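You operate a simulated robot arm through the tools that you are given. There is no shell and no other tool. Be economical: measure what you need, move in short steps, check, and stop when the job is done.

Carry out the task below with a simulated two-armed robot. There is one attempt and no reset: what you move stays moved.

JOB
Take the grey rag from the top of the steel table and lay it out flat on the top of the packing bench.

Only the result counts: the job must be done as asked and must still hold three seconds after the hand-in. Knocking over, shifting, dropping, spilling or breaking anything else fails it.

ROBOT AND FRAMES
Two 7-joint arms with two-finger parallel grippers on one trunk, on a base that drives. Base frame: it is fixed to the floor where the robot stands at the start and does not move with it; the origin is under the middle of the robot, x ahead of it, y to its left, z up; the surface under the hand at the start is at about z = 0.8. Units: m, rad, N and s.
The left shoulder is at the start at [0.071, 0.156, 1.005], the right one opposite. Places, roughly: top of the packing bench [2.7, -0.1, 0.9]. Payload 3.91 kg a hand.
The tool frame of a hand sits at the grasp point between the pads (the TCP): z along the fingers, y along the line on which they close. The tips reach 0.03 m beyond it. The gripper opens to 0.11 m. The fingers are 0.02 m wide and 0.01 m thick; the gripper's body (0.048 by 0.112 m) begins 0.055 m behind the TCP.
Orientation is that of the tool frame in the base frame, as a unit quaternion [x, y, z, w]. With the fingers straight down and closing along the base's y, the tool's x points along the base's -x, its y along +y and its z along -z.

CONTROLS
- The arms move only by the tool nudge_tool. It takes "left_plan", "right_plan" or both (then of equal length, played together; a hand with none holds still); each is a list of rows, each an object of numbers (a shift or turn left out is 0, a gripper value left out holds the last): "fingers": the gripper command, from -1 (fully open) to 1 (shut), values between in proportion; "dx", "dy", "dz": the shift along the base's x, y, z in cm; "ax", "ay", "az": the turn, a rotation vector about the base's x, y, z in rad. In form: [{"fingers": .., "dx": .., "dy": .., "dz": .., "ax": .., "ay": .., "az": ..}, ...]. A call has 1 to 8 rows; each row shifts and turns the commanded pose from where the row before left it. Rows are played at 5 a second. More than 0.05 m and 0.15 rad between two rows, or a gripper value outside its range, and nothing of the call is played. A pose out of reach is approached as far as the arm can. The call stops where the force on the tool passes 40 N (or 10 N more than at its start, if that is more) or the arm is blocked; 0.2 s more then pass. Each finger travels about 0.108 m/s and halts on what it meets, pressing with about 27 N; the grip force reading is that of the motor and also rises with nothing between the fingers. The clock runs only during rows and for 0.2 s after the last one: add rows that do not move to give the fingers time. The reply holds the time, the measured pose of the TCP, the force on the tool along the base axes, the opening and the grip force, in the units named above and with some noise, with the torque about the TCP (base axes, N m) and any sound that the robot's microphone picked up.
- Cameras (640 x 400 px; columns grow to the right, rows downward): "scene" is now at [0.1333, -0.0268, 1.2318]; the picture's right is [-0.30, -0.95, 0.00], its down [-0.57, 0.18, -0.80] and it looks along [0.77, -0.24, -0.59] (base axes); focal length 260 px, centre (320, 200). "left" rides on the left gripper at [0.072, -0.017, -0.103] in its tool frame; the picture's right is [0.23, 0.97, 0.00], its down [-0.76, 0.18, -0.62] and it looks along [-0.61, 0.14, 0.78] (tool axes); focal length 222 px, centre (320, 200). "right" rides on the right gripper at [0.072, 0.017, -0.103] in its tool frame; the picture's right is [-0.23, 0.97, 0.00], its down [-0.76, -0.18, -0.62] and it looks along [-0.61, -0.14, 0.78] (tool axes); focal length 222 px, centre (320, 200). There is no depth. A picture from a camera that has moved, and an enlarged one, comes with that camera's place and axes in the base frame and with its lens.
- capture(camera): a new picture of that camera. No time passes.
- raise_lower(by): slides the trunk up (or, below 0, down) by that many m; the arms and the scene camera ride with it, the base frame stays. It gives what a move gives, with no picture.
- roll_base(legs): drives the robot by 1 to 6 legs, each [ahead, left, turn to the left] in m, m and rad, along the robot's own axes; the way and the turn of a leg run together, so that a leg with both is an arc; at most 1.5 m and 3.142 rad a leg. The arms and the cameras ride along, it lands a little off, and it stops where it bumps. It gives what a move gives.
- pan_tilt(pan, tilt): turns the head with the scene camera to pan (to the left, within 1.501 rad either way) and tilt (down, from -0.506 to 1.204), counted from straight ahead of the robot. It gives what a move gives.
- close_up(camera, box): a new picture of the part [left, top, right, bottom] of that camera's present view, enlarged. No time passes.
- sign_off(): hands the job in; it is judged then, once.

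Go step by step. Nothing tells you exact positions but the pictures and the camera data: compare them with the known pose of the tool, close in by small moves and look again before you grip or let go. The budget is 120 turns and 108 pictures, counting those below and the enlarged ones. Unless the task says otherwise, let go and move clear before handing in, and close with one line.

The tools are called after "Call:" by a JSON object that holds its "op" and its "data". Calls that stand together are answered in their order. nudge_tool: Moves the arms, as the interface text tells. Its arguments: {"type":"object","properties":{"left_plan":{"type":"array","items":{"type":"object","properties":{"fingers":{"type":"number"},"dx":{"type":"number"},"dy":{"type":"number"},"dz":{"type":"number"},"ax":{"type":"number"},"ay":{"type":"number"},"az":{"type":"number"}}}},"right_plan":{"type":"array","items":{"type":"object","properties":{"fingers":{"type":"number"},"dx":{"type":"number"},"dy":{"type":"number"},"dz":{"type":"number"},"ax":{"type":"number"},"ay":{"type":"number"},"az":{"type":"number"}}}}},"required":[]} The other tools are called the same way: raise_lower (by) slides the trunk up or down; roll_base (legs) drives the base; pan_tilt (pan, tilt) turns the head that bears the scene camera; capture (camera) takes a picture; close_up (camera, box) takes an enlarged picture of a part of a camera's view; sign_off () hands the job in.

At the start:

```text
time: 0.0
left_tool_pos: [0.6946, 0.1248, 1.0125]
left_tcp_rot: [0.0, 1.0, 0.001, 0.0]
left_ft_force: [0.0, 0.8, 0.2]
left_wrist_torque: [-0.03, 0.01, 0.0]
left_opening: 0.1101
left_gripper_force: 0.1
right_tool_pos: [0.6464, -0.3654, 1.0346]
right_tcp_rot: [0.001, 1.0, 0.0, 0.001]
right_ft_force: [-0.2, -0.6, 0.8]
right_wrist_torque: [0.02, 0.03, 0.02]
right_opening: 0.1098
right_gripper_force: 0.0
trunk travel left (down, up): [-0.45, 0.49]
robot x, y, heading: [-0.0, 0.0038, -0.002]
head pan, tilt: [-0.309, 0.635]
```

scene: 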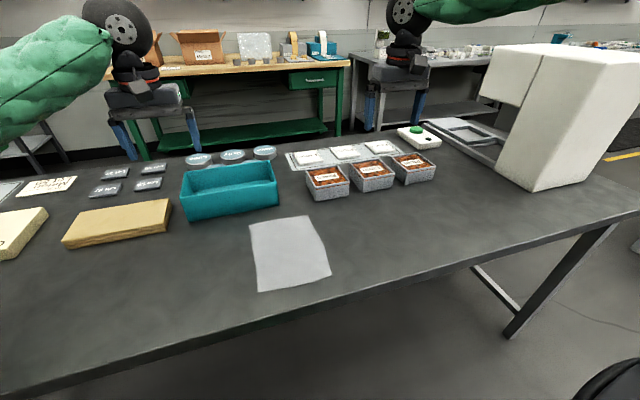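
right: 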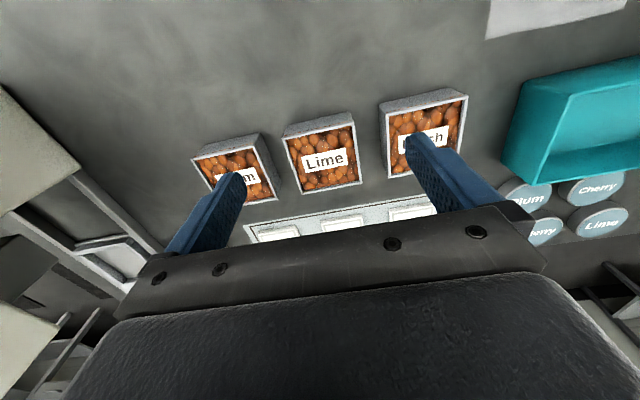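
left: 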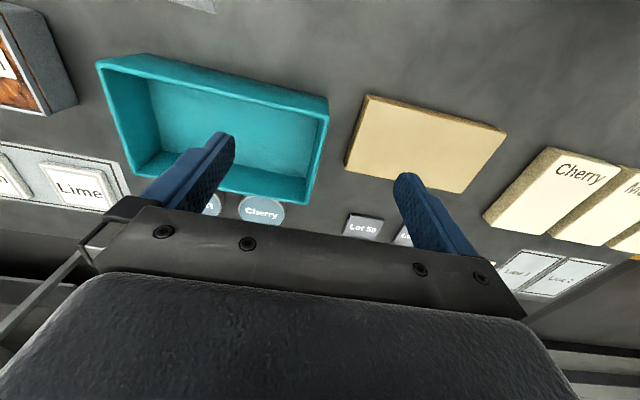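

The grey rag lies flat on the near table at about x 0.45–0.65, y −0.15–0; the packing bench is the wooden-topped one behind. I'll look closer at both and at the ways around the table.

Call:
{"op": "close_up", "data": {"camera": "scene", "box": [220, 190, 360, 310]}}

Call:
{"op": "close_up", "data": {"camera": "scene", "box": [100, 10, 420, 160]}}

Call:
{"op": "pan_tilt", "data": {"pan": -0.9, "tilt": 0.45}}

Call:
{"op": "capture", "data": {"camera": "scene"}}

Call:
{"op": "pan_tilt", "data": {"pan": 0.6, "tilt": 0.45}}

Call:
{"op": "capture", "data": {"camera": "scene"}}

```text
3.33 times, centred on (290, 250) of scene
camera zoom: at [0.1333, -0.0268, 1.2318], right [-0.3, -0.95, 0.0], down [-0.57, 0.18, -0.8], along [0.77, -0.24, -0.59], focal length 868 px, centre (420, 33)
```

zoom: 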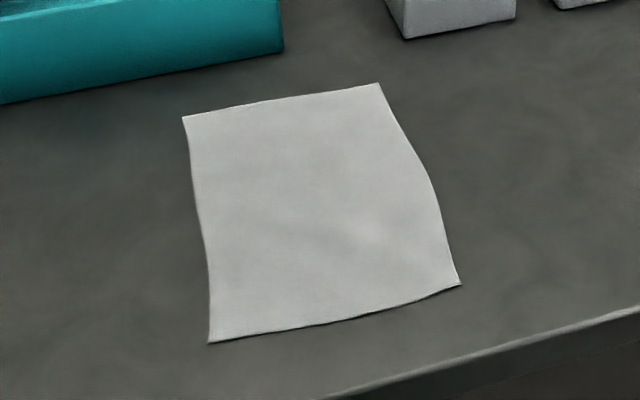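

```text
2.00 times, centred on (260, 85) of scene
camera zoom: at [0.1333, -0.0268, 1.2318], right [-0.3, -0.95, 0.0], down [-0.57, 0.18, -0.8], along [0.77, -0.24, -0.59], focal length 521 px, centre (440, 430)
```

zoom: 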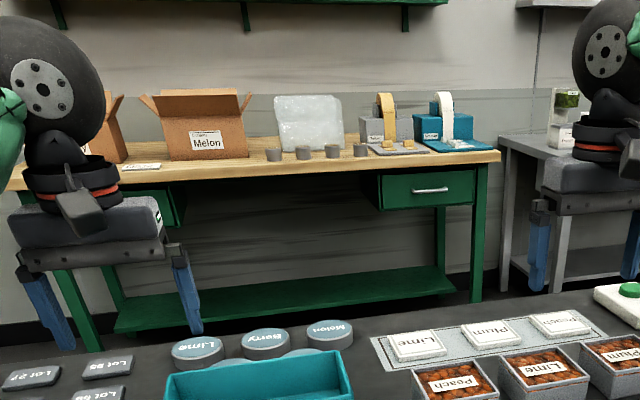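

```text
time: 1.0
left_tool_pos: [0.6953, 0.1253, 1.0149]
left_tcp_rot: [-0.001, 1.0, 0.0, 0.0]
left_ft_force: [0.4, -0.6, 0.2]
left_wrist_torque: [-0.01, 0.01, 0.02]
left_opening: 0.1103
left_gripper_force: 0.0
right_tool_pos: [0.6455, -0.3643, 1.035]
right_tcp_rot: [0.0, 1.0, 0.0, 0.0]
right_ft_force: [1.3, -0.3, 0.3]
right_wrist_torque: [-0.01, 0.0, -0.01]
right_opening: 0.1099
right_gripper_force: 0.1
trunk travel left (down, up): [-0.45, 0.49]
robot x, y, heading: [-0.0018, -0.0001, -0.0]
head pan, tilt: [-0.901, 0.45]
```

```text
102 pictures are left
camera scene: at [0.1073, -0.0723, 1.2485], right [-0.78, -0.62, 0.0], down [-0.27, 0.34, -0.9], along [0.56, -0.7, -0.44], focal length 260 px, centre (320, 200)
```

scene: 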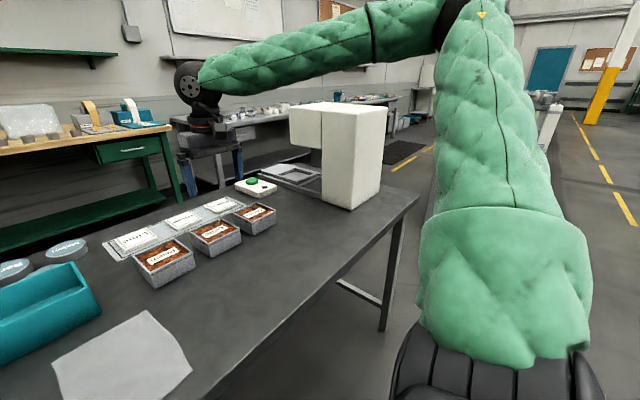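

```text
time: 2.6
left_tool_pos: [0.6964, 0.1248, 1.0136]
left_tcp_rot: [0.001, 1.0, 0.0, 0.0]
left_ft_force: [0.2, -0.9, 0.5]
left_wrist_torque: [0.0, -0.01, 0.01]
left_opening: 0.1098
left_gripper_force: 0.2
right_tool_pos: [0.6461, -0.365, 1.035]
right_tcp_rot: [0.0, 1.0, 0.0, 0.0]
right_ft_force: [-0.2, -0.2, -0.2]
right_wrist_torque: [0.01, 0.07, 0.0]
right_opening: 0.1101
right_gripper_force: 0.1
trunk travel left (down, up): [-0.45, 0.49]
robot x, y, heading: [0.0012, -0.0022, -0.001]
head pan, tilt: [0.6, 0.45]
```

```text
101 pictures are left
camera scene: at [0.126, 0.0516, 1.2485], right [0.56, -0.83, 0.0], down [-0.36, -0.25, -0.9], along [0.74, 0.51, -0.44], focal length 260 px, centre (320, 200)
```

scene: 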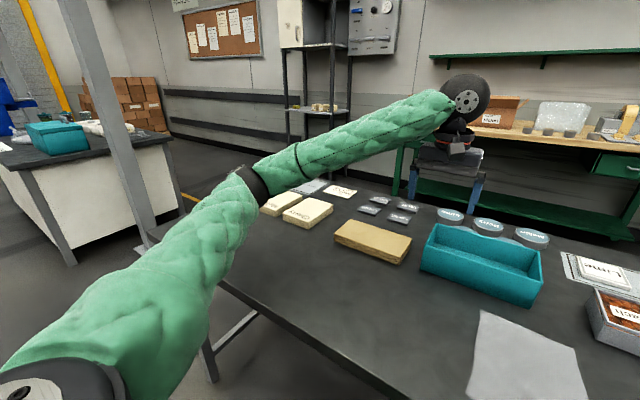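

The table spans about y −1.03 to 0.85 and x 0.36 to 1.1; the right side is open for going round later. I'll back off and centre on the rag so both hands can take its near corners, and turn the hands to close along x.

Call:
{"op": "roll_base", "data": {"legs": [[-0.25, -0.08, 0]]}}

Call:
{"op": "pan_tilt", "data": {"pan": 0, "tilt": 0.75}}

Call:
{"op": "nudge_tool", "data": {"left_plan": [{"az": -0.15}, {"az": -0.15}, {"az": -0.15}, {"az": -0.15}, {"az": -0.15}, {"az": -0.15}, {"az": -0.15}, {"az": -0.15}], "right_plan": [{"az": 0.15}, {"az": 0.15}, {"az": 0.15}, {"az": 0.15}, {"az": 0.15}, {"az": 0.15}, {"az": 0.15}, {"az": 0.15}]}}

Call:
{"op": "nudge_tool", "data": {"left_plan": [{"az": -0.15}, {"az": -0.15}, {"az": -0.0708}, {}], "right_plan": [{"az": 0.15}, {"az": 0.15}, {"az": 0.0708}, {}]}}

Call:
{"op": "capture", "data": {"camera": "scene"}}

```text
time: 4.5
left_tool_pos: [0.4442, 0.0444, 1.0153]
left_tcp_rot: [0.001, 1.0, 0.0, 0.0]
left_ft_force: [0.4, 0.1, -0.3]
left_wrist_torque: [0.0, -0.02, 0.01]
left_opening: 0.11
left_gripper_force: 0.2
right_tool_pos: [0.3961, -0.4441, 1.0363]
right_tcp_rot: [0.001, 1.0, 0.0, 0.0]
right_ft_force: [0.4, 0.4, 1.2]
right_wrist_torque: [0.02, -0.03, -0.02]
right_opening: 0.1099
right_gripper_force: 0.1
trunk travel left (down, up): [-0.45, 0.49]
robot x, y, heading: [-0.2461, -0.0768, 0.001]
head pan, tilt: [0.6, 0.45]
```

```text
time: 5.5
left_tool_pos: [0.4459, 0.0447, 1.0138]
left_tcp_rot: [0.001, 1.0, 0.0, 0.0]
left_ft_force: [0.3, -0.3, 0.1]
left_wrist_torque: [-0.01, 0.01, 0.03]
left_opening: 0.11
left_gripper_force: 0.1
right_tool_pos: [0.3963, -0.4449, 1.0357]
right_tcp_rot: [0.001, 1.0, 0.0, 0.001]
right_ft_force: [-0.3, 0.7, 0.2]
right_wrist_torque: [-0.02, -0.02, 0.01]
right_opening: 0.1099
right_gripper_force: 0.1
trunk travel left (down, up): [-0.45, 0.49]
robot x, y, heading: [-0.2516, -0.0781, 0.002]
head pan, tilt: [0.0, 0.75]
```

```text
time: 7.3
left_tool_pos: [0.4475, 0.0455, 1.0138]
left_tcp_rot: [0.566, 0.824, 0.001, 0.0]
left_ft_force: [0.1, -0.4, 0.1]
left_wrist_torque: [0.01, 0.0, 0.0]
left_opening: 0.1101
left_gripper_force: 0.1
right_tool_pos: [0.3968, -0.4452, 1.0362]
right_tcp_rot: [-0.565, 0.825, 0.001, -0.001]
right_ft_force: [-0.1, -0.5, -0.7]
right_wrist_torque: [0.04, -0.01, -0.03]
right_opening: 0.1102
right_gripper_force: 0.1
trunk travel left (down, up): [-0.45, 0.49]
robot x, y, heading: [-0.2481, -0.0784, -0.001]
head pan, tilt: [0.0, 0.75]
```

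```text
time: 8.3
left_tool_pos: [0.4464, 0.046, 1.0134]
left_tcp_rot: [0.708, 0.706, 0.0, 0.0]
left_ft_force: [-0.7, 0.8, 0.1]
left_wrist_torque: [0.04, -0.01, -0.01]
left_opening: 0.11
left_gripper_force: 0.1
right_tool_pos: [0.3975, -0.444, 1.0343]
right_tcp_rot: [-0.707, 0.707, 0.0, -0.001]
right_ft_force: [0.0, 0.0, -0.1]
right_wrist_torque: [0.02, 0.02, -0.01]
right_opening: 0.1099
right_gripper_force: 0.0
trunk travel left (down, up): [-0.45, 0.49]
robot x, y, heading: [-0.2477, -0.078, -0.001]
head pan, tilt: [0.0, 0.75]
```

```text
100 pictures are left
camera scene: at [-0.1159, -0.0797, 1.222], right [0.0, -1.0, 0.0], down [-0.68, 0.0, -0.73], along [0.73, 0.0, -0.68], focal length 260 px, centre (320, 200)
```

scene: 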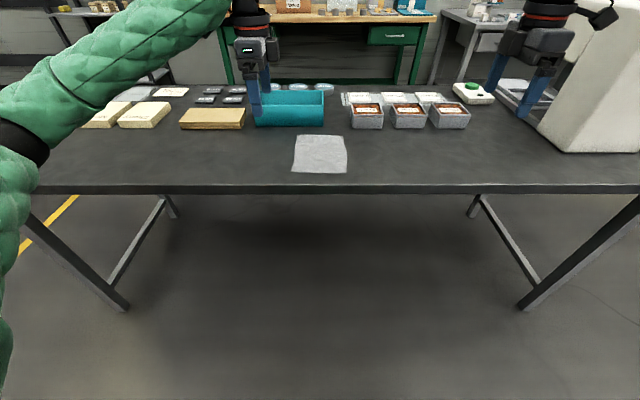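

I'll zoom on the rag to fix its corners.

Call:
{"op": "close_up", "data": {"camera": "scene", "box": [270, 125, 366, 185]}}

Call:
{"op": "capture", "data": {"camera": "left"}}

```text
6.67 times, centred on (318, 155) of scene
camera zoom: at [-0.1159, -0.0797, 1.222], right [0.0, -1.0, 0.0], down [-0.68, 0.0, -0.73], along [0.73, 0.0, -0.68], focal length 1736 px, centre (333, 500)
```

zoom: 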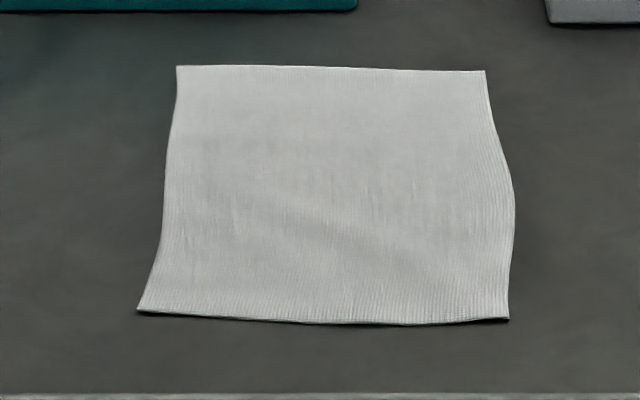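

```text
98 pictures are left
camera left: at [0.4289, 0.116, 1.1169], right [0.97, 0.23, 0.0], down [0.18, -0.76, 0.62], along [0.14, -0.61, -0.78], focal length 222 px, centre (320, 200)
```

left: 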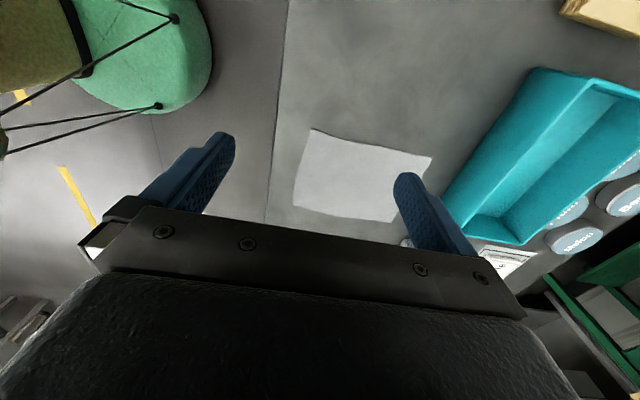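

The rag's near corners are at about (0.450, 0.000) and (0.443, −0.150), the far edge at x≈0.645. I'll bring both hands over the near corners, leaning outward slightly, with the fingers narrowed.

Call:
{"op": "nudge_tool", "data": {"left_plan": [{"fingers": 0.36, "dx": 0.2, "dy": -0.8, "dz": -1, "ax": -0.03}, {"dx": 0.15, "dy": -0.8, "dz": -1, "ax": -0.03}, {"dx": 0.15, "dy": -0.8, "dz": -1, "ax": -0.03}, {"dx": 0.15, "dy": -0.8, "dz": -1, "ax": -0.03}, {"dx": 0.15, "dy": -0.8, "dz": -1, "ax": -0.03}, {"dx": 0.15, "dy": -0.8, "dz": -1, "ax": -0.03}, {"dx": 0.15, "dy": -0.8, "dz": -1, "ax": -0.02}, {"dy": -1.0, "dz": -1.3}], "right_plan": [{"fingers": 0.36, "dx": 0.7, "dy": 4, "dz": -1.3, "ax": 0.03}, {"dx": 0.7, "dy": 4, "dz": -1.3, "ax": 0.03}, {"dx": 0.7, "dy": 4, "dz": -1.3, "ax": 0.03}, {"dx": 0.7, "dy": 4, "dz": -1.3, "ax": 0.03}, {"dx": 0.7, "dy": 4, "dz": -1.3, "ax": 0.03}, {"dx": 0.7, "dy": 4, "dz": -1.3, "ax": 0.03}, {"dx": 0.7, "dy": 4, "dz": -1.3, "ax": 0.02}, {"dx": 0.55, "dy": 3.4, "dz": -1.3}]}}

Call:
{"op": "capture", "data": {"camera": "scene"}}

Call:
{"op": "capture", "data": {"camera": "left"}}

```text
time: 10.1
left_tool_pos: [0.4584, -0.0213, 0.9279]
left_tcp_rot: [0.704, 0.703, -0.073, 0.069]
left_ft_force: [1.1, -0.4, 0.5]
left_wrist_torque: [0.01, 0.01, -0.01]
left_opening: 0.0351
left_gripper_force: 0.1
right_tool_pos: [0.4547, -0.1331, 0.9276]
right_tcp_rot: [-0.702, 0.705, 0.073, 0.07]
right_ft_force: [0.9, 0.0, 0.2]
right_wrist_torque: [0.02, 0.0, 0.03]
right_opening: 0.0351
right_gripper_force: 0.1
trunk travel left (down, up): [-0.45, 0.49]
robot x, y, heading: [-0.2491, -0.0775, 0.001]
head pan, tilt: [0.0, 0.75]
```

```text
97 pictures are left
camera scene: at [-0.1137, -0.0803, 1.2217], right [0.0, -1.0, 0.0], down [-0.68, 0.0, -0.73], along [0.73, 0.0, -0.68], focal length 260 px, centre (320, 200)
```

scene: 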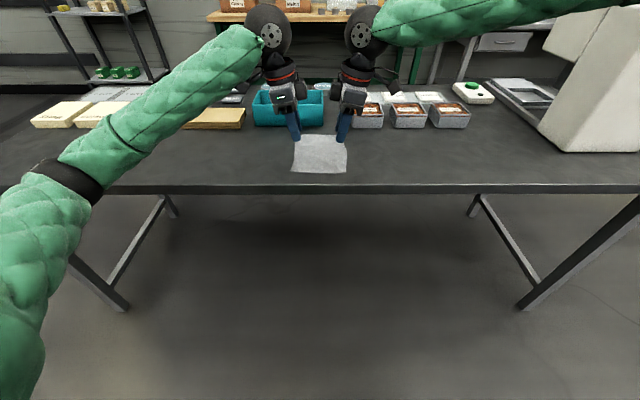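

```text
96 pictures are left
camera left: at [0.4416, 0.0691, 1.0151], right [0.97, 0.22, -0.05], down [0.18, -0.62, 0.76], along [0.14, -0.75, -0.65], focal length 222 px, centre (320, 200)
```

left: 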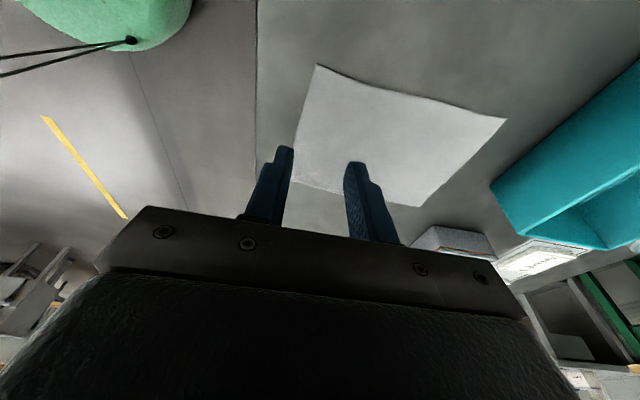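

Hands are well placed above the near corners. I'll descend to just above the table, then check.

Call:
{"op": "nudge_tool", "data": {"left_plan": [{"dz": -3}, {"dz": -3}, {"dz": -2}, {"dz": -0.5}, {}], "right_plan": [{"dz": -3, "dx": -0.2}, {"dz": -3}, {"dz": -2}, {"dz": -0.5}, {}]}}

Call:
{"op": "capture", "data": {"camera": "left"}}

Call:
{"op": "capture", "data": {"camera": "right"}}

Call:
{"op": "close_up", "data": {"camera": "scene", "box": [260, 110, 380, 185]}}

```text
time: 11.3
left_tool_pos: [0.4581, -0.0204, 0.8439]
left_tcp_rot: [0.704, 0.703, -0.071, 0.07]
left_ft_force: [1.1, -0.4, -0.2]
left_wrist_torque: [-0.04, 0.02, 0.03]
left_opening: 0.0353
left_gripper_force: 0.0
right_tool_pos: [0.4488, -0.132, 0.8445]
right_tcp_rot: [-0.703, 0.705, 0.071, 0.07]
right_ft_force: [0.3, -0.8, -0.1]
right_wrist_torque: [-0.02, 0.0, 0.01]
right_opening: 0.035
right_gripper_force: 0.0
trunk travel left (down, up): [-0.45, 0.49]
robot x, y, heading: [-0.2479, -0.0753, 0.001]
head pan, tilt: [0.0, 0.75]
```

```text
95 pictures are left
camera left: at [0.4401, 0.07, 0.9312], right [0.97, 0.22, -0.05], down [0.18, -0.62, 0.76], along [0.14, -0.75, -0.65], focal length 222 px, centre (320, 200)
```

left: 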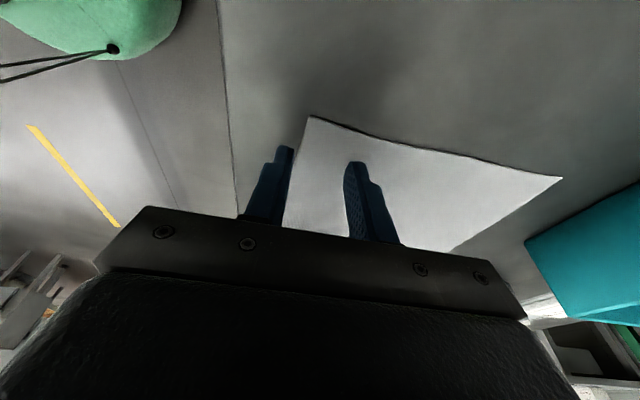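

```text
94 pictures are left
camera right: at [0.4327, -0.2239, 0.9326], right [-0.97, 0.22, 0.05], down [0.18, 0.62, 0.76], along [0.14, 0.75, -0.65], focal length 222 px, centre (320, 200)
```

right: 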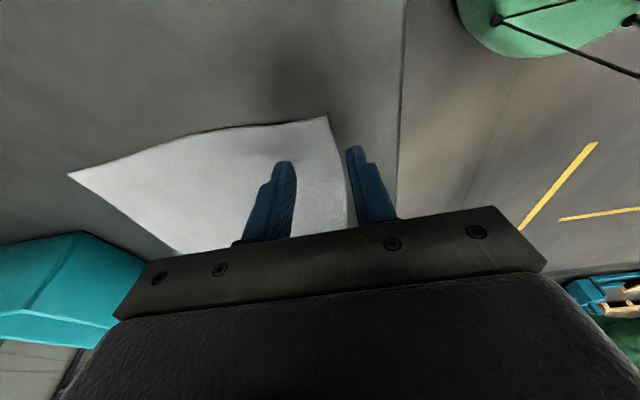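

```text
5.33 times, centred on (320, 148) of scene
camera zoom: at [-0.1156, -0.0796, 1.222], right [0.0, -1.0, 0.0], down [-0.68, 0.0, -0.73], along [0.73, 0.0, -0.68], focal length 1389 px, centre (320, 480)
```

zoom: 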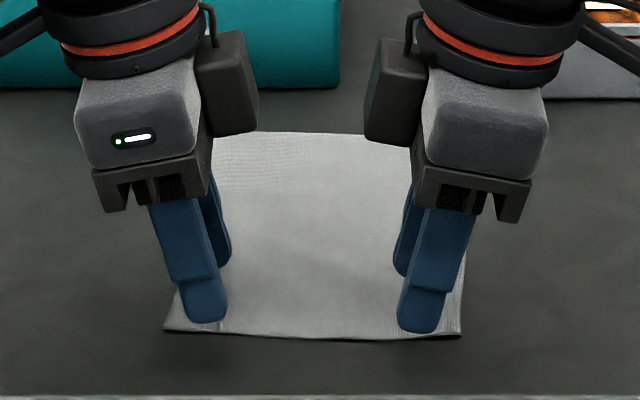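

The fingers straddle the near edge about a centimetre above the table. I'll lower to light contact.

Call:
{"op": "nudge_tool", "data": {"left_plan": [{"dz": -0.5}, {"dz": -0.4}, {"dz": -0.3}, {"dz": -0.2}, {}], "right_plan": [{"dz": -0.5}, {"dz": -0.4}, {"dz": -0.3}, {"dz": -0.2}, {}]}}

Call:
{"op": "close_up", "data": {"camera": "scene", "box": [260, 110, 380, 185]}}

```text
time: 12.5
left_tool_pos: [0.457, -0.0219, 0.8329]
left_tcp_rot: [0.704, 0.703, -0.071, 0.071]
left_ft_force: [-0.4, 1.3, 4.4]
left_wrist_torque: [0.03, -0.07, 0.04]
left_opening: 0.0353
left_gripper_force: 0.6
right_tool_pos: [0.4489, -0.1316, 0.8321]
right_tcp_rot: [-0.703, 0.704, 0.071, 0.072]
right_ft_force: [-0.9, -0.3, 5.3]
right_wrist_torque: [-0.05, -0.08, -0.02]
right_opening: 0.0352
right_gripper_force: 0.3
trunk travel left (down, up): [-0.45, 0.49]
robot x, y, heading: [-0.2462, -0.0777, -0.001]
head pan, tilt: [0.0, 0.75]
```

```text
5.33 times, centred on (320, 148) of scene
camera zoom: at [-0.1163, -0.0796, 1.2222], right [0.0, -1.0, 0.0], down [-0.68, 0.0, -0.73], along [0.73, 0.0, -0.68], focal length 1389 px, centre (320, 480)
```

zoom: 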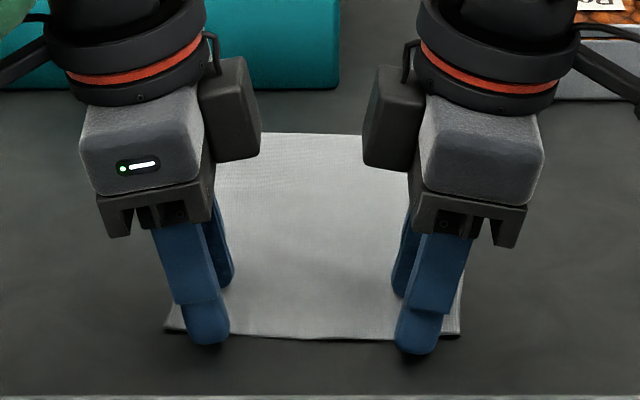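

Both hands touch with about 5 N and the outer fingers are off the cloth. I'll close.

Call:
{"op": "nudge_tool", "data": {"left_plan": [{"fingers": 0.6}, {"fingers": 0.8}, {"fingers": 1}, {}, {}], "right_plan": [{"fingers": 0.6}, {"fingers": 0.8}, {"fingers": 1}, {}, {}]}}

Call:
{"op": "close_up", "data": {"camera": "scene", "box": [260, 110, 380, 185]}}

Call:
{"op": "capture", "data": {"camera": "left"}}

```text
time: 13.7
left_tool_pos: [0.4565, -0.0215, 0.833]
left_tcp_rot: [0.704, 0.703, -0.071, 0.071]
left_ft_force: [-0.8, -1.1, 6.3]
left_wrist_torque: [0.01, 0.03, -0.01]
left_opening: 0.0022
left_gripper_force: 27.3
right_tool_pos: [0.4494, -0.1316, 0.8335]
right_tcp_rot: [-0.703, 0.704, 0.07, 0.071]
right_ft_force: [-0.2, 0.7, 5.5]
right_wrist_torque: [0.01, -0.04, -0.02]
right_opening: 0.0023
right_gripper_force: 27.4
trunk travel left (down, up): [-0.45, 0.49]
robot x, y, heading: [-0.2543, -0.0811, -0.004]
head pan, tilt: [0.0, 0.75]
```

```text
5.33 times, centred on (320, 148) of scene
camera zoom: at [-0.1166, -0.0796, 1.2222], right [0.0, -1.0, 0.0], down [-0.68, 0.0, -0.73], along [0.73, 0.0, -0.68], focal length 1389 px, centre (320, 480)
```

zoom: 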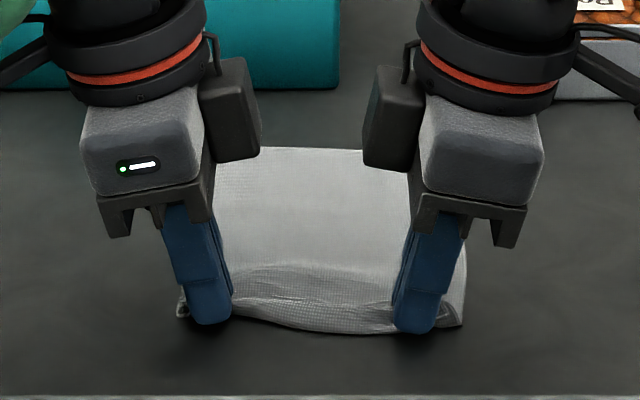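

```text
90 pictures are left
camera left: at [0.4393, 0.0692, 0.9191], right [0.97, 0.22, -0.04], down [0.18, -0.62, 0.76], along [0.14, -0.75, -0.65], focal length 222 px, centre (320, 200)
```

left: 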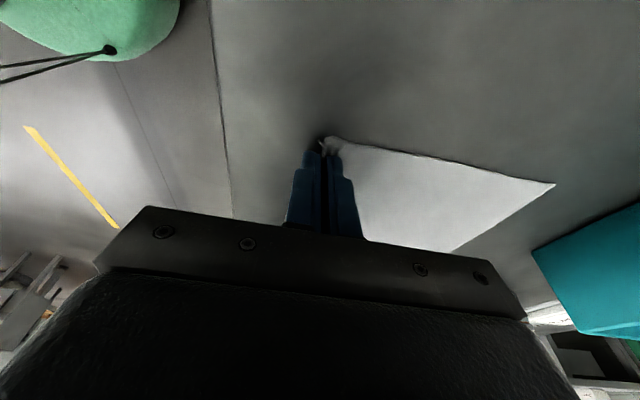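

Both grips show ~2 mm of cloth between the pads. I'll lift slowly and check.

Call:
{"op": "nudge_tool", "data": {"left_plan": [{"dz": 1}, {"dz": 2}, {"dz": 3}, {"dz": 3}, {"dz": 3}, {"dz": 3}], "right_plan": [{"dz": 1}, {"dz": 2}, {"dz": 3}, {"dz": 3}, {"dz": 3}, {"dz": 3}]}}

Call:
{"op": "capture", "data": {"camera": "scene"}}

```text
time: 15.1
left_tool_pos: [0.457, -0.022, 0.9825]
left_tcp_rot: [0.704, 0.703, -0.071, 0.07]
left_ft_force: [-0.4, 0.4, 0.4]
left_wrist_torque: [0.0, -0.02, 0.03]
left_opening: 0.002
left_gripper_force: 27.3
right_tool_pos: [0.4468, -0.1316, 0.9838]
right_tcp_rot: [-0.703, 0.704, 0.072, 0.071]
right_ft_force: [-0.1, -0.3, -0.1]
right_wrist_torque: [0.03, -0.02, -0.01]
right_opening: 0.0022
right_gripper_force: 26.6
trunk travel left (down, up): [-0.45, 0.49]
robot x, y, heading: [-0.2494, -0.0778, 0.0]
head pan, tilt: [0.0, 0.75]
```

```text
89 pictures are left
camera scene: at [-0.1167, -0.0795, 1.2221], right [0.0, -1.0, 0.0], down [-0.68, 0.0, -0.73], along [0.73, 0.0, -0.68], focal length 260 px, centre (320, 200)
```

scene: 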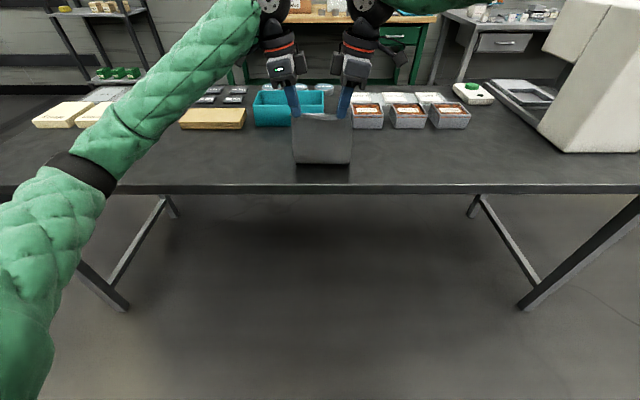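

The rag hangs cleanly from both hands. I'll raise the trunk a bit, back off and start round the right end of the table.

Call:
{"op": "raise_lower", "data": {"by": 0.15}}

Call:
{"op": "roll_base", "data": {"legs": [[-0.4, 0, 0]]}}

Call:
{"op": "pan_tilt", "data": {"pan": -1.2, "tilt": 0.5}}

Call:
{"op": "capture", "data": {"camera": "scene"}}

```text
time: 16.8
left_tool_pos: [0.458, -0.0216, 1.1304]
left_tcp_rot: [0.703, 0.704, -0.07, 0.071]
left_ft_force: [0.4, 0.2, 0.1]
left_wrist_torque: [-0.01, 0.03, 0.0]
left_opening: 0.0022
left_gripper_force: 27.2
right_tool_pos: [0.4484, -0.1323, 1.131]
right_tcp_rot: [-0.703, 0.704, 0.071, 0.07]
right_ft_force: [-0.7, -0.8, -0.8]
right_wrist_torque: [0.0, 0.01, -0.03]
right_opening: 0.0022
right_gripper_force: 26.5
trunk travel left (down, up): [-0.6, 0.34]
robot x, y, heading: [-0.2508, -0.0785, -0.002]
head pan, tilt: [0.0, 0.75]
```

```text
time: 19.3
left_tool_pos: [0.0598, -0.0224, 1.1323]
left_tcp_rot: [0.704, 0.703, -0.071, 0.071]
left_ft_force: [-0.4, 0.4, -0.5]
left_wrist_torque: [-0.01, 0.0, -0.05]
left_opening: 0.0022
left_gripper_force: 27.2
right_tool_pos: [0.0503, -0.1333, 1.1309]
right_tcp_rot: [-0.701, 0.706, 0.07, 0.071]
right_ft_force: [0.1, -1.1, -0.3]
right_wrist_torque: [0.01, -0.02, 0.01]
right_opening: 0.0026
right_gripper_force: 26.9
trunk travel left (down, up): [-0.6, 0.34]
robot x, y, heading: [-0.6479, -0.0764, -0.005]
head pan, tilt: [0.0, 0.75]
```

```text
time: 20.7
left_tool_pos: [0.0602, -0.0229, 1.1313]
left_tcp_rot: [0.705, 0.702, -0.072, 0.07]
left_ft_force: [0.8, 1.2, -0.3]
left_wrist_torque: [-0.02, 0.03, -0.01]
left_opening: 0.0021
left_gripper_force: 28.1
right_tool_pos: [0.051, -0.131, 1.1322]
right_tcp_rot: [-0.701, 0.706, 0.071, 0.071]
right_ft_force: [0.0, 0.3, -0.1]
right_wrist_torque: [0.01, -0.02, 0.02]
right_opening: 0.0022
right_gripper_force: 26.7
trunk travel left (down, up): [-0.6, 0.34]
robot x, y, heading: [-0.6465, -0.0793, -0.004]
head pan, tilt: [-1.201, 0.499]
```

```text
88 pictures are left
camera scene: at [-0.5634, -0.1637, 1.394], right [-0.93, -0.36, 0.0], down [-0.17, 0.45, -0.88], along [0.31, -0.82, -0.48], focal length 260 px, centre (320, 200)
```

scene: 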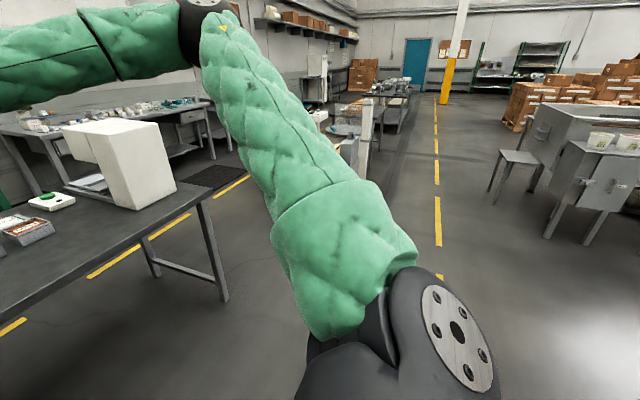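

The floor to the right is clear; I'll drive right to y≈−1.85 and look ahead.

Call:
{"op": "roll_base", "data": {"legs": [[0, -1.0, 0], [0, -0.77, 0]]}}

Call:
{"op": "pan_tilt", "data": {"pan": 0.1, "tilt": 0.35}}

Call:
{"op": "capture", "data": {"camera": "scene"}}

```text
time: 29.6
left_tool_pos: [0.0192, -1.8195, 1.1307]
left_tcp_rot: [0.716, 0.691, -0.073, 0.07]
left_ft_force: [-0.5, -0.3, 1.0]
left_wrist_torque: [0.02, 0.0, 0.01]
left_opening: 0.002
left_gripper_force: 27.2
right_tool_pos: [0.0078, -1.9288, 1.1315]
right_tcp_rot: [-0.69, 0.717, 0.07, 0.072]
right_ft_force: [-0.2, 0.3, 0.2]
right_wrist_torque: [-0.01, 0.0, 0.01]
right_opening: 0.0023
right_gripper_force: 26.8
trunk travel left (down, up): [-0.6, 0.34]
robot x, y, heading: [-0.6881, -1.8507, -0.034]
head pan, tilt: [-1.201, 0.499]
```

```text
time: 31.1
left_tool_pos: [0.019, -1.8189, 1.1305]
left_tcp_rot: [0.716, 0.691, -0.072, 0.07]
left_ft_force: [0.4, 0.0, -0.3]
left_wrist_torque: [0.01, 0.02, 0.04]
left_opening: 0.0022
left_gripper_force: 27.0
right_tool_pos: [0.0061, -1.9278, 1.1322]
right_tcp_rot: [-0.691, 0.716, 0.07, 0.072]
right_ft_force: [-0.7, -0.2, 0.2]
right_wrist_torque: [0.03, 0.02, 0.04]
right_opening: 0.002
right_gripper_force: 27.4
trunk travel left (down, up): [-0.6, 0.34]
robot x, y, heading: [-0.6904, -1.853, -0.038]
head pan, tilt: [0.099, 0.351]
```

```text
87 pictures are left
camera scene: at [-0.545, -1.8483, 1.4077], right [0.06, -1.0, 0.0], down [-0.34, -0.02, -0.94], along [0.94, 0.06, -0.34], focal length 260 px, centre (320, 200)
```

scene: 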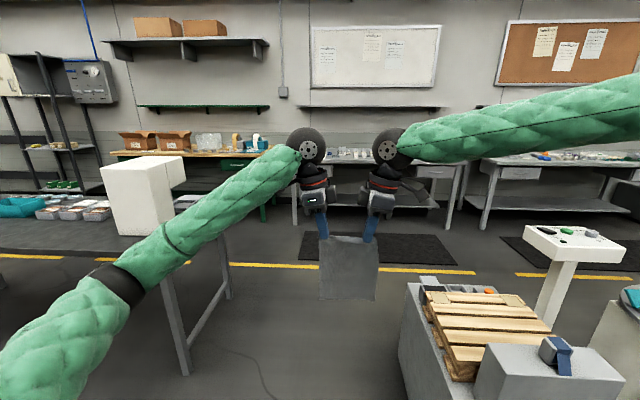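

There is a crate machine on the right at y≈−2.2 and the table end at −1.03, so I'll take the middle of that corridor at y≈−1.6.

Call:
{"op": "roll_base", "data": {"legs": [[0, 0, 0.037], [0, 0.24, 0], [0.7, 0, 0]]}}

Call:
{"op": "capture", "data": {"camera": "scene"}}

```text
time: 36.7
left_tool_pos: [0.7214, -1.558, 1.1303]
left_tcp_rot: [0.705, 0.702, -0.071, 0.071]
left_ft_force: [0.2, 0.1, -0.2]
left_wrist_torque: [0.02, -0.02, 0.0]
left_opening: 0.0019
left_gripper_force: 27.1
right_tool_pos: [0.7087, -1.6681, 1.1324]
right_tcp_rot: [-0.7, 0.707, 0.071, 0.07]
right_ft_force: [-0.2, -0.1, 0.3]
right_wrist_torque: [0.03, -0.04, -0.01]
right_opening: 0.002
right_gripper_force: 26.9
trunk travel left (down, up): [-0.6, 0.34]
robot x, y, heading: [0.009, -1.6067, -0.001]
head pan, tilt: [0.099, 0.351]
```

```text
86 pictures are left
camera scene: at [0.1562, -1.6025, 1.4076], right [0.09, -1.0, 0.0], down [-0.34, -0.03, -0.94], along [0.93, 0.09, -0.34], focal length 260 px, centre (320, 200)
```

scene: 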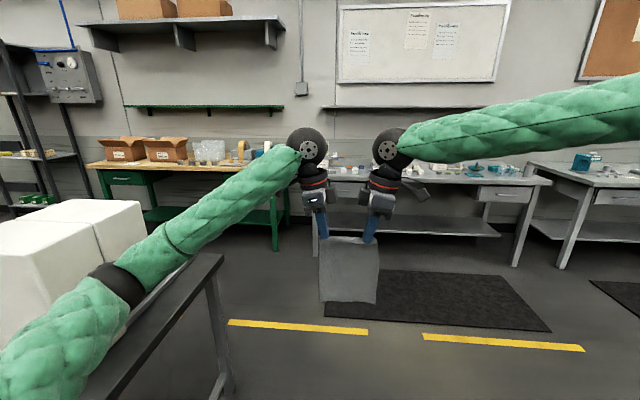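

The bench front edge is at x≈2.42 with its right front leg at y≈−0.92. I'll go forward to x≈1.6 keeping clear of the machine, then look again.

Call:
{"op": "roll_base", "data": {"legs": [[0, -0.07, 0], [0.8, 0, 0], [0.8, 0, 0]]}}

Call:
{"op": "pan_tilt", "data": {"pan": 0.9, "tilt": 0.4}}

Call:
{"op": "capture", "data": {"camera": "scene"}}

```text
time: 45.6
left_tool_pos: [2.3301, -1.6406, 1.1297]
left_tcp_rot: [0.705, 0.703, -0.071, 0.071]
left_ft_force: [0.5, 0.0, 0.6]
left_wrist_torque: [0.01, 0.02, 0.0]
left_opening: 0.0024
left_gripper_force: 27.2
right_tool_pos: [2.3211, -1.7494, 1.133]
right_tcp_rot: [-0.702, 0.705, 0.071, 0.07]
right_ft_force: [-0.5, -0.2, 0.3]
right_wrist_torque: [0.0, 0.01, -0.02]
right_opening: 0.0023
right_gripper_force: 26.5
trunk travel left (down, up): [-0.6, 0.34]
robot x, y, heading: [1.6208, -1.6971, -0.001]
head pan, tilt: [0.099, 0.351]
```

```text
time: 46.7
left_tool_pos: [2.3304, -1.6402, 1.1306]
left_tcp_rot: [0.704, 0.703, -0.071, 0.07]
left_ft_force: [0.5, 0.0, 0.1]
left_wrist_torque: [-0.02, -0.01, 0.03]
left_opening: 0.0022
left_gripper_force: 27.5
right_tool_pos: [2.3199, -1.7496, 1.1314]
right_tcp_rot: [-0.702, 0.705, 0.072, 0.07]
right_ft_force: [0.4, 1.1, 0.8]
right_wrist_torque: [-0.01, 0.02, 0.02]
right_opening: 0.0018
right_gripper_force: 27.3
trunk travel left (down, up): [-0.6, 0.34]
robot x, y, heading: [1.622, -1.696, 0.0]
head pan, tilt: [0.901, 0.4]
```

```text
85 pictures are left
camera scene: at [1.731, -1.6245, 1.4031], right [0.78, -0.62, 0.0], down [-0.24, -0.3, -0.92], along [0.57, 0.72, -0.39], focal length 260 px, centre (320, 200)
```

scene: 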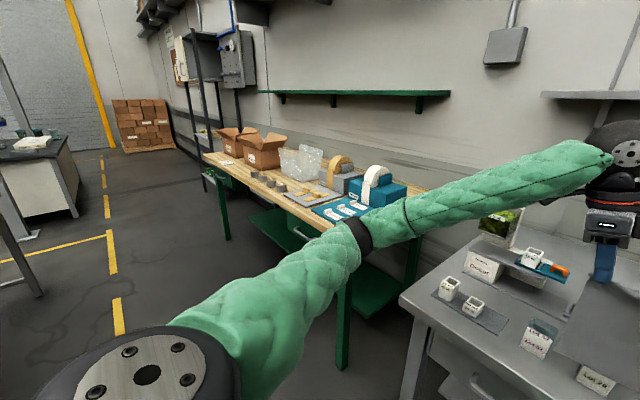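

The rag hangs close to the grey bench's edge, so I'll raise the trunk and back a touch before sliding left along the packing bench.

Call:
{"op": "raise_lower", "data": {"by": 0.15}}

Call:
{"op": "roll_base", "data": {"legs": [[-0.06, 0, 0], [0, 0.9, 0]]}}

Call:
{"op": "pan_tilt", "data": {"pan": 0.6, "tilt": 0.5}}

Call:
{"op": "capture", "data": {"camera": "scene"}}

```text
time: 48.5
left_tool_pos: [2.3305, -1.6405, 1.2811]
left_tcp_rot: [0.704, 0.703, -0.071, 0.071]
left_ft_force: [-0.7, 0.1, -0.7]
left_wrist_torque: [-0.01, 0.0, 0.0]
left_opening: 0.0019
left_gripper_force: 27.1
right_tool_pos: [2.3206, -1.7498, 1.282]
right_tcp_rot: [-0.702, 0.705, 0.07, 0.07]
right_ft_force: [0.6, 0.6, -1.1]
right_wrist_torque: [0.03, -0.01, -0.02]
right_opening: 0.0024
right_gripper_force: 26.9
trunk travel left (down, up): [-0.75, 0.19]
robot x, y, heading: [1.6222, -1.6943, 0.001]
head pan, tilt: [0.901, 0.4]
```

```text
time: 53.7
left_tool_pos: [2.2763, -0.7709, 1.28]
left_tcp_rot: [0.706, 0.701, -0.071, 0.071]
left_ft_force: [-0.3, -0.3, -0.3]
left_wrist_torque: [-0.01, 0.01, 0.0]
left_opening: 0.0019
left_gripper_force: 27.0
right_tool_pos: [2.2639, -0.8798, 1.2816]
right_tcp_rot: [-0.7, 0.707, 0.072, 0.07]
right_ft_force: [0.1, 0.2, 0.2]
right_wrist_torque: [-0.01, -0.02, -0.04]
right_opening: 0.0023
right_gripper_force: 26.9
trunk travel left (down, up): [-0.75, 0.19]
robot x, y, heading: [1.5694, -0.8198, -0.01]
head pan, tilt: [0.901, 0.4]
```

```text
time: 54.5
left_tool_pos: [2.2767, -0.7703, 1.2818]
left_tcp_rot: [0.707, 0.7, -0.071, 0.07]
left_ft_force: [0.5, -0.5, 0.1]
left_wrist_torque: [0.01, -0.02, -0.01]
left_opening: 0.0024
left_gripper_force: 26.5
right_tool_pos: [2.2655, -0.8797, 1.2824]
right_tcp_rot: [-0.699, 0.708, 0.072, 0.07]
right_ft_force: [0.5, 0.0, -0.3]
right_wrist_torque: [-0.02, 0.04, 0.0]
right_opening: 0.0025
right_gripper_force: 27.0
trunk travel left (down, up): [-0.75, 0.19]
robot x, y, heading: [1.5704, -0.821, -0.013]
head pan, tilt: [0.6, 0.499]
```

```text
84 pictures are left
camera scene: at [1.6943, -0.7701, 1.544], right [0.56, -0.83, 0.0], down [-0.4, -0.27, -0.88], along [0.73, 0.49, -0.48], focal length 260 px, centre (320, 200)
```

scene: 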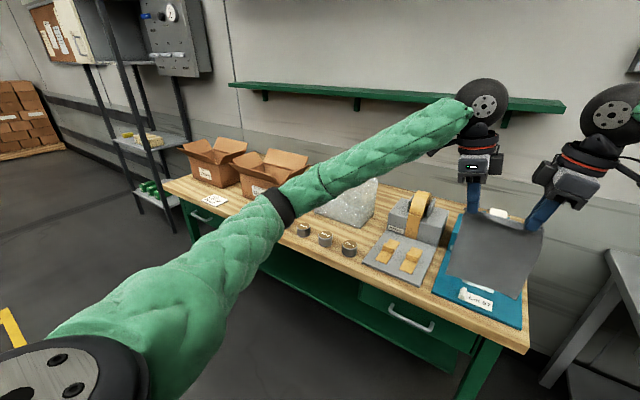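

I can see items along the bench; the most open stretch looks to be between the label card and the three cups, around y −0.1 to 0.3. I'll slide left further and view it head-on.

Call:
{"op": "roll_base", "data": {"legs": [[0, 0, 0.012], [0, 0.85, 0]]}}

Call:
{"op": "pan_tilt", "data": {"pan": 0.1, "tilt": 0.6}}

Call:
{"op": "capture", "data": {"camera": "scene"}}

Call:
{"op": "capture", "data": {"camera": "left"}}

Call:
{"op": "capture", "data": {"camera": "right"}}

```text
time: 59.3
left_tool_pos: [2.2786, 0.0843, 1.2813]
left_tcp_rot: [0.706, 0.701, -0.07, 0.071]
left_ft_force: [-0.6, 0.7, 0.6]
left_wrist_torque: [-0.01, -0.02, 0.0]
left_opening: 0.0018
left_gripper_force: 27.6
right_tool_pos: [2.2685, -0.0261, 1.2825]
right_tcp_rot: [-0.701, 0.706, 0.071, 0.069]
right_ft_force: [-0.9, 0.7, -0.4]
right_wrist_torque: [0.0, 0.01, -0.01]
right_opening: 0.0022
right_gripper_force: 27.4
trunk travel left (down, up): [-0.75, 0.19]
robot x, y, heading: [1.5652, 0.0268, -0.006]
head pan, tilt: [0.6, 0.499]
```

```text
time: 60.2
left_tool_pos: [2.279, 0.0841, 1.2816]
left_tcp_rot: [0.706, 0.702, -0.071, 0.07]
left_ft_force: [0.1, -0.1, -0.5]
left_wrist_torque: [0.02, 0.01, 0.0]
left_opening: 0.0017
left_gripper_force: 26.5
right_tool_pos: [2.2687, -0.0248, 1.2825]
right_tcp_rot: [-0.701, 0.706, 0.072, 0.07]
right_ft_force: [0.2, -1.3, 0.2]
right_wrist_torque: [0.01, 0.01, -0.02]
right_opening: 0.002
right_gripper_force: 26.5
trunk travel left (down, up): [-0.75, 0.19]
robot x, y, heading: [1.5708, 0.0297, -0.01]
head pan, tilt: [0.099, 0.6]
```

```text
83 pictures are left
camera scene: at [1.7099, 0.0388, 1.5349], right [0.09, -1.0, 0.0], down [-0.56, -0.05, -0.82], along [0.82, 0.08, -0.57], focal length 260 px, centre (320, 200)
```

scene: 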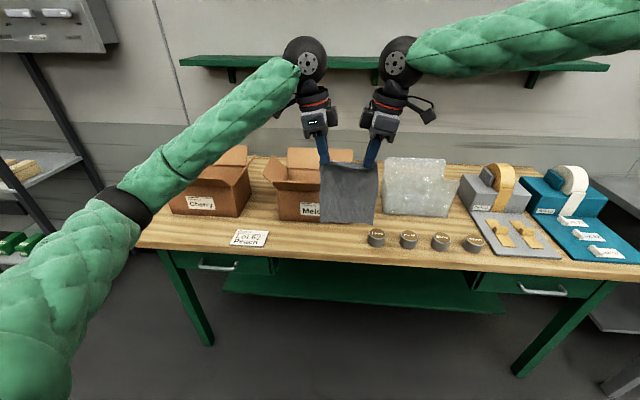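

```text
82 pictures are left
camera left: at [2.2622, 0.1741, 1.3675], right [0.98, 0.22, -0.05], down [0.17, -0.62, 0.76], along [0.14, -0.75, -0.65], focal length 222 px, centre (320, 200)
```

left: 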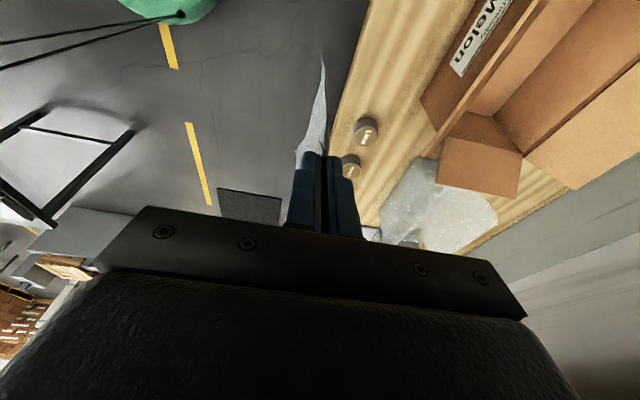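

```text
81 pictures are left
camera right: at [2.251, -0.1182, 1.3706], right [-0.97, 0.23, 0.05], down [0.18, 0.62, 0.76], along [0.15, 0.75, -0.65], focal length 222 px, centre (320, 200)
```

right: 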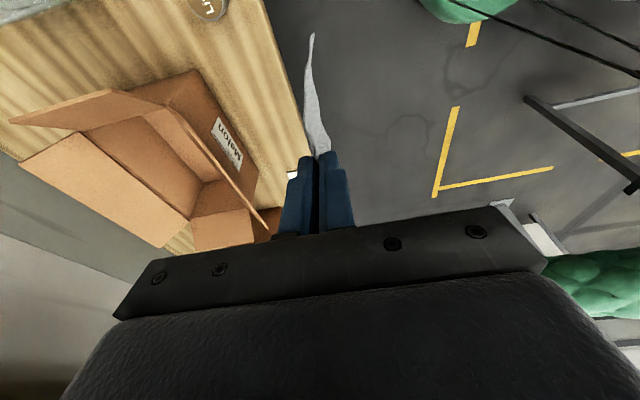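

The bench top is at about z 0.85 with its front edge near x 2.36. Free space is the strip in front of the Melon box and the gap between that box and the bubble wrap; I'll zoom in to measure.

Call:
{"op": "close_up", "data": {"camera": "scene", "box": [220, 140, 420, 265]}}

Call:
{"op": "nudge_tool", "data": {"left_plan": [{"dy": -4, "dz": 2}, {"dy": -4, "dz": 2}, {"dy": -4, "dz": 2}, {"dy": -4, "dz": 2}], "right_plan": [{"dy": -4, "dz": 2}, {"dy": -4, "dz": 2}, {"dy": -4, "dz": 2}, {"dy": -4, "dz": 2}]}}

Call:
{"op": "close_up", "data": {"camera": "scene", "box": [220, 140, 420, 265]}}

```text
3.20 times, centred on (320, 202) of scene
camera zoom: at [1.7099, 0.0388, 1.5349], right [0.09, -1.0, 0.0], down [-0.56, -0.05, -0.82], along [0.82, 0.08, -0.57], focal length 833 px, centre (320, 192)
```

zoom: 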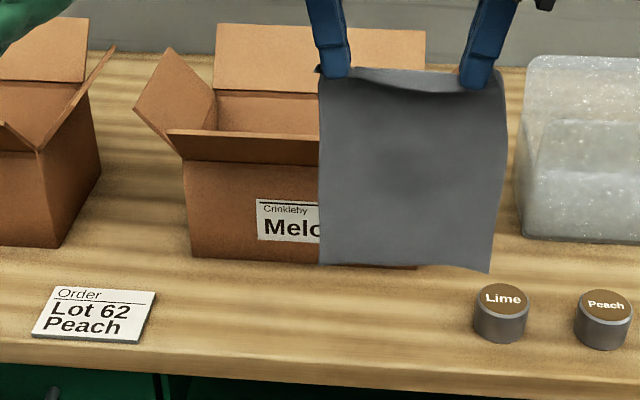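

```text
time: 61.2
left_tool_pos: [2.2785, -0.08, 1.3629]
left_tcp_rot: [0.705, 0.702, -0.069, 0.069]
left_ft_force: [-0.3, -1.3, 0.4]
left_wrist_torque: [0.05, -0.06, -0.01]
left_opening: 0.002
left_gripper_force: 27.3
right_tool_pos: [2.2659, -0.1888, 1.3623]
right_tcp_rot: [-0.701, 0.706, 0.072, 0.072]
right_ft_force: [-0.2, -0.6, 0.5]
right_wrist_torque: [0.06, -0.03, -0.02]
right_opening: 0.0019
right_gripper_force: 27.6
trunk travel left (down, up): [-0.75, 0.19]
robot x, y, heading: [1.5701, 0.0321, -0.006]
head pan, tilt: [0.099, 0.6]
```

```text
3.20 times, centred on (320, 202) of scene
camera zoom: at [1.708, 0.0337, 1.535], right [0.09, -1.0, 0.0], down [-0.56, -0.05, -0.83], along [0.82, 0.08, -0.56], focal length 833 px, centre (320, 192)
```

zoom: 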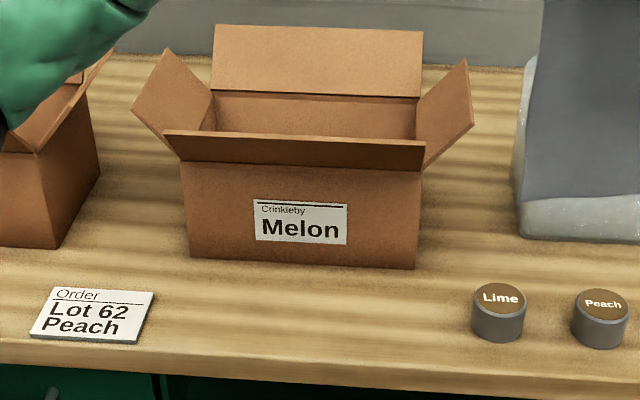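

The strip in front of the Melon box is only ~0.175 m deep, so the rag (0.20 × 0.15) must lie with its long side along the bench; I hold it by a short edge, so I need to re-grip it by a long edge. No other flat clear place is near, so I'll go back to the empty near part of the steel table to do that.

Call:
{"op": "nudge_tool", "data": {"left_plan": [{"dy": 4}, {"dy": 4}, {"dy": 4}, {"dy": 4}], "right_plan": [{"dy": 4}, {"dy": 4}, {"dy": 4}, {"dy": 4}]}}

Call:
{"op": "roll_base", "data": {"legs": [[0, 0, 0.007], [0, -0.86, 0], [0, -0.86, 0]]}}

```text
time: 62.2
left_tool_pos: [2.2802, 0.0863, 1.3588]
left_tcp_rot: [0.707, 0.7, -0.073, 0.071]
left_ft_force: [-0.2, -0.1, -0.5]
left_wrist_torque: [0.02, 0.03, -0.01]
left_opening: 0.0022
left_gripper_force: 26.9
right_tool_pos: [2.2702, -0.0236, 1.3609]
right_tcp_rot: [-0.7, 0.707, 0.07, 0.07]
right_ft_force: [-0.1, 0.0, 0.6]
right_wrist_torque: [-0.01, -0.02, 0.0]
right_opening: 0.0023
right_gripper_force: 27.0
trunk travel left (down, up): [-0.75, 0.19]
robot x, y, heading: [1.5727, 0.0277, -0.011]
head pan, tilt: [0.099, 0.6]
```

```text
time: 71.3
left_tool_pos: [2.2729, -1.6253, 1.3604]
left_tcp_rot: [0.702, 0.705, -0.071, 0.071]
left_ft_force: [0.2, 0.0, -0.4]
left_wrist_torque: [0.01, 0.01, -0.01]
left_opening: 0.0022
left_gripper_force: 27.0
right_tool_pos: [2.2646, -1.7348, 1.3614]
right_tcp_rot: [0.705, -0.703, -0.071, -0.07]
right_ft_force: [0.1, 0.4, -0.2]
right_wrist_torque: [0.01, -0.01, 0.01]
right_opening: 0.0022
right_gripper_force: 26.9
trunk travel left (down, up): [-0.75, 0.19]
robot x, y, heading: [1.5637, -1.6858, 0.003]
head pan, tilt: [0.099, 0.6]
```

Driving back along the same way.

Call:
{"op": "roll_base", "data": {"legs": [[-1.05, 0, 0], [-1.05, 0, 0]]}}

Call:
{"op": "roll_base", "data": {"legs": [[0, 0.9, 0], [0, 0.45, 0], [0, 0, 0.35]]}}

Call:
{"op": "pan_tilt", "data": {"pan": 0, "tilt": 0.75}}

Call:
{"op": "capture", "data": {"camera": "scene"}}

```text
time: 81.7
left_tool_pos: [0.1818, -1.62, 1.3607]
left_tcp_rot: [0.712, 0.695, -0.071, 0.069]
left_ft_force: [-0.2, -0.6, 0.2]
left_wrist_torque: [-0.01, -0.04, 0.03]
left_opening: 0.0021
left_gripper_force: 26.8
right_tool_pos: [0.1712, -1.7279, 1.3618]
right_tcp_rot: [-0.694, 0.713, 0.071, 0.071]
right_ft_force: [0.2, -0.5, 0.7]
right_wrist_torque: [0.01, -0.01, 0.03]
right_opening: 0.0022
right_gripper_force: 26.9
trunk travel left (down, up): [-0.75, 0.19]
robot x, y, heading: [-0.5246, -1.6616, -0.022]
head pan, tilt: [0.099, 0.6]
```

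```text
time: 89.8
left_tool_pos: [0.1636, -0.0321, 1.3612]
left_tcp_rot: [0.58, 0.808, -0.058, 0.082]
left_ft_force: [-0.2, 0.8, -0.3]
left_wrist_torque: [0.05, -0.03, -0.01]
left_opening: 0.0022
left_gripper_force: 27.0
right_tool_pos: [0.1899, -0.1373, 1.3623]
right_tcp_rot: [0.807, -0.582, -0.082, -0.057]
right_ft_force: [0.4, 0.4, 0.1]
right_wrist_torque: [0.0, -0.02, -0.05]
right_opening: 0.0021
right_gripper_force: 26.9
trunk travel left (down, up): [-0.75, 0.19]
robot x, y, heading: [-0.4872, -0.3123, 0.318]
head pan, tilt: [0.099, 0.6]
```

```text
time: 90.5
left_tool_pos: [0.1634, -0.03, 1.3612]
left_tcp_rot: [0.581, 0.808, -0.058, 0.081]
left_ft_force: [-0.2, 0.0, 0.0]
left_wrist_torque: [-0.01, 0.02, 0.0]
left_opening: 0.0023
left_gripper_force: 27.5
right_tool_pos: [0.1904, -0.136, 1.3623]
right_tcp_rot: [0.808, -0.581, -0.082, -0.058]
right_ft_force: [0.7, 0.0, -1.0]
right_wrist_torque: [-0.03, 0.02, -0.03]
right_opening: 0.002
right_gripper_force: 26.8
trunk travel left (down, up): [-0.75, 0.19]
robot x, y, heading: [-0.484, -0.3107, 0.324]
head pan, tilt: [0.0, 0.75]
```

```text
78 pictures are left
camera scene: at [-0.3606, -0.2672, 1.5221], right [0.32, -0.95, 0.0], down [-0.65, -0.22, -0.73], along [0.69, 0.23, -0.68], focal length 260 px, centre (320, 200)
```

scene: 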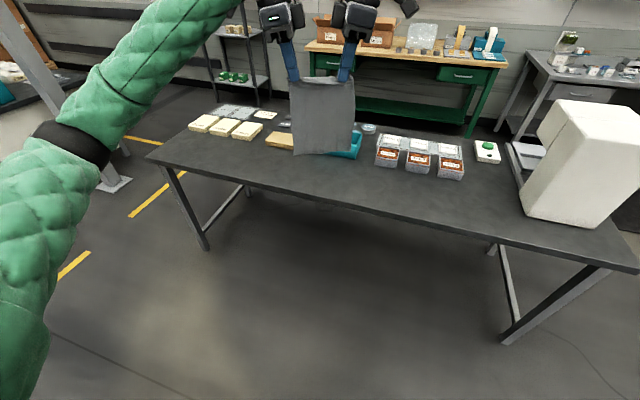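

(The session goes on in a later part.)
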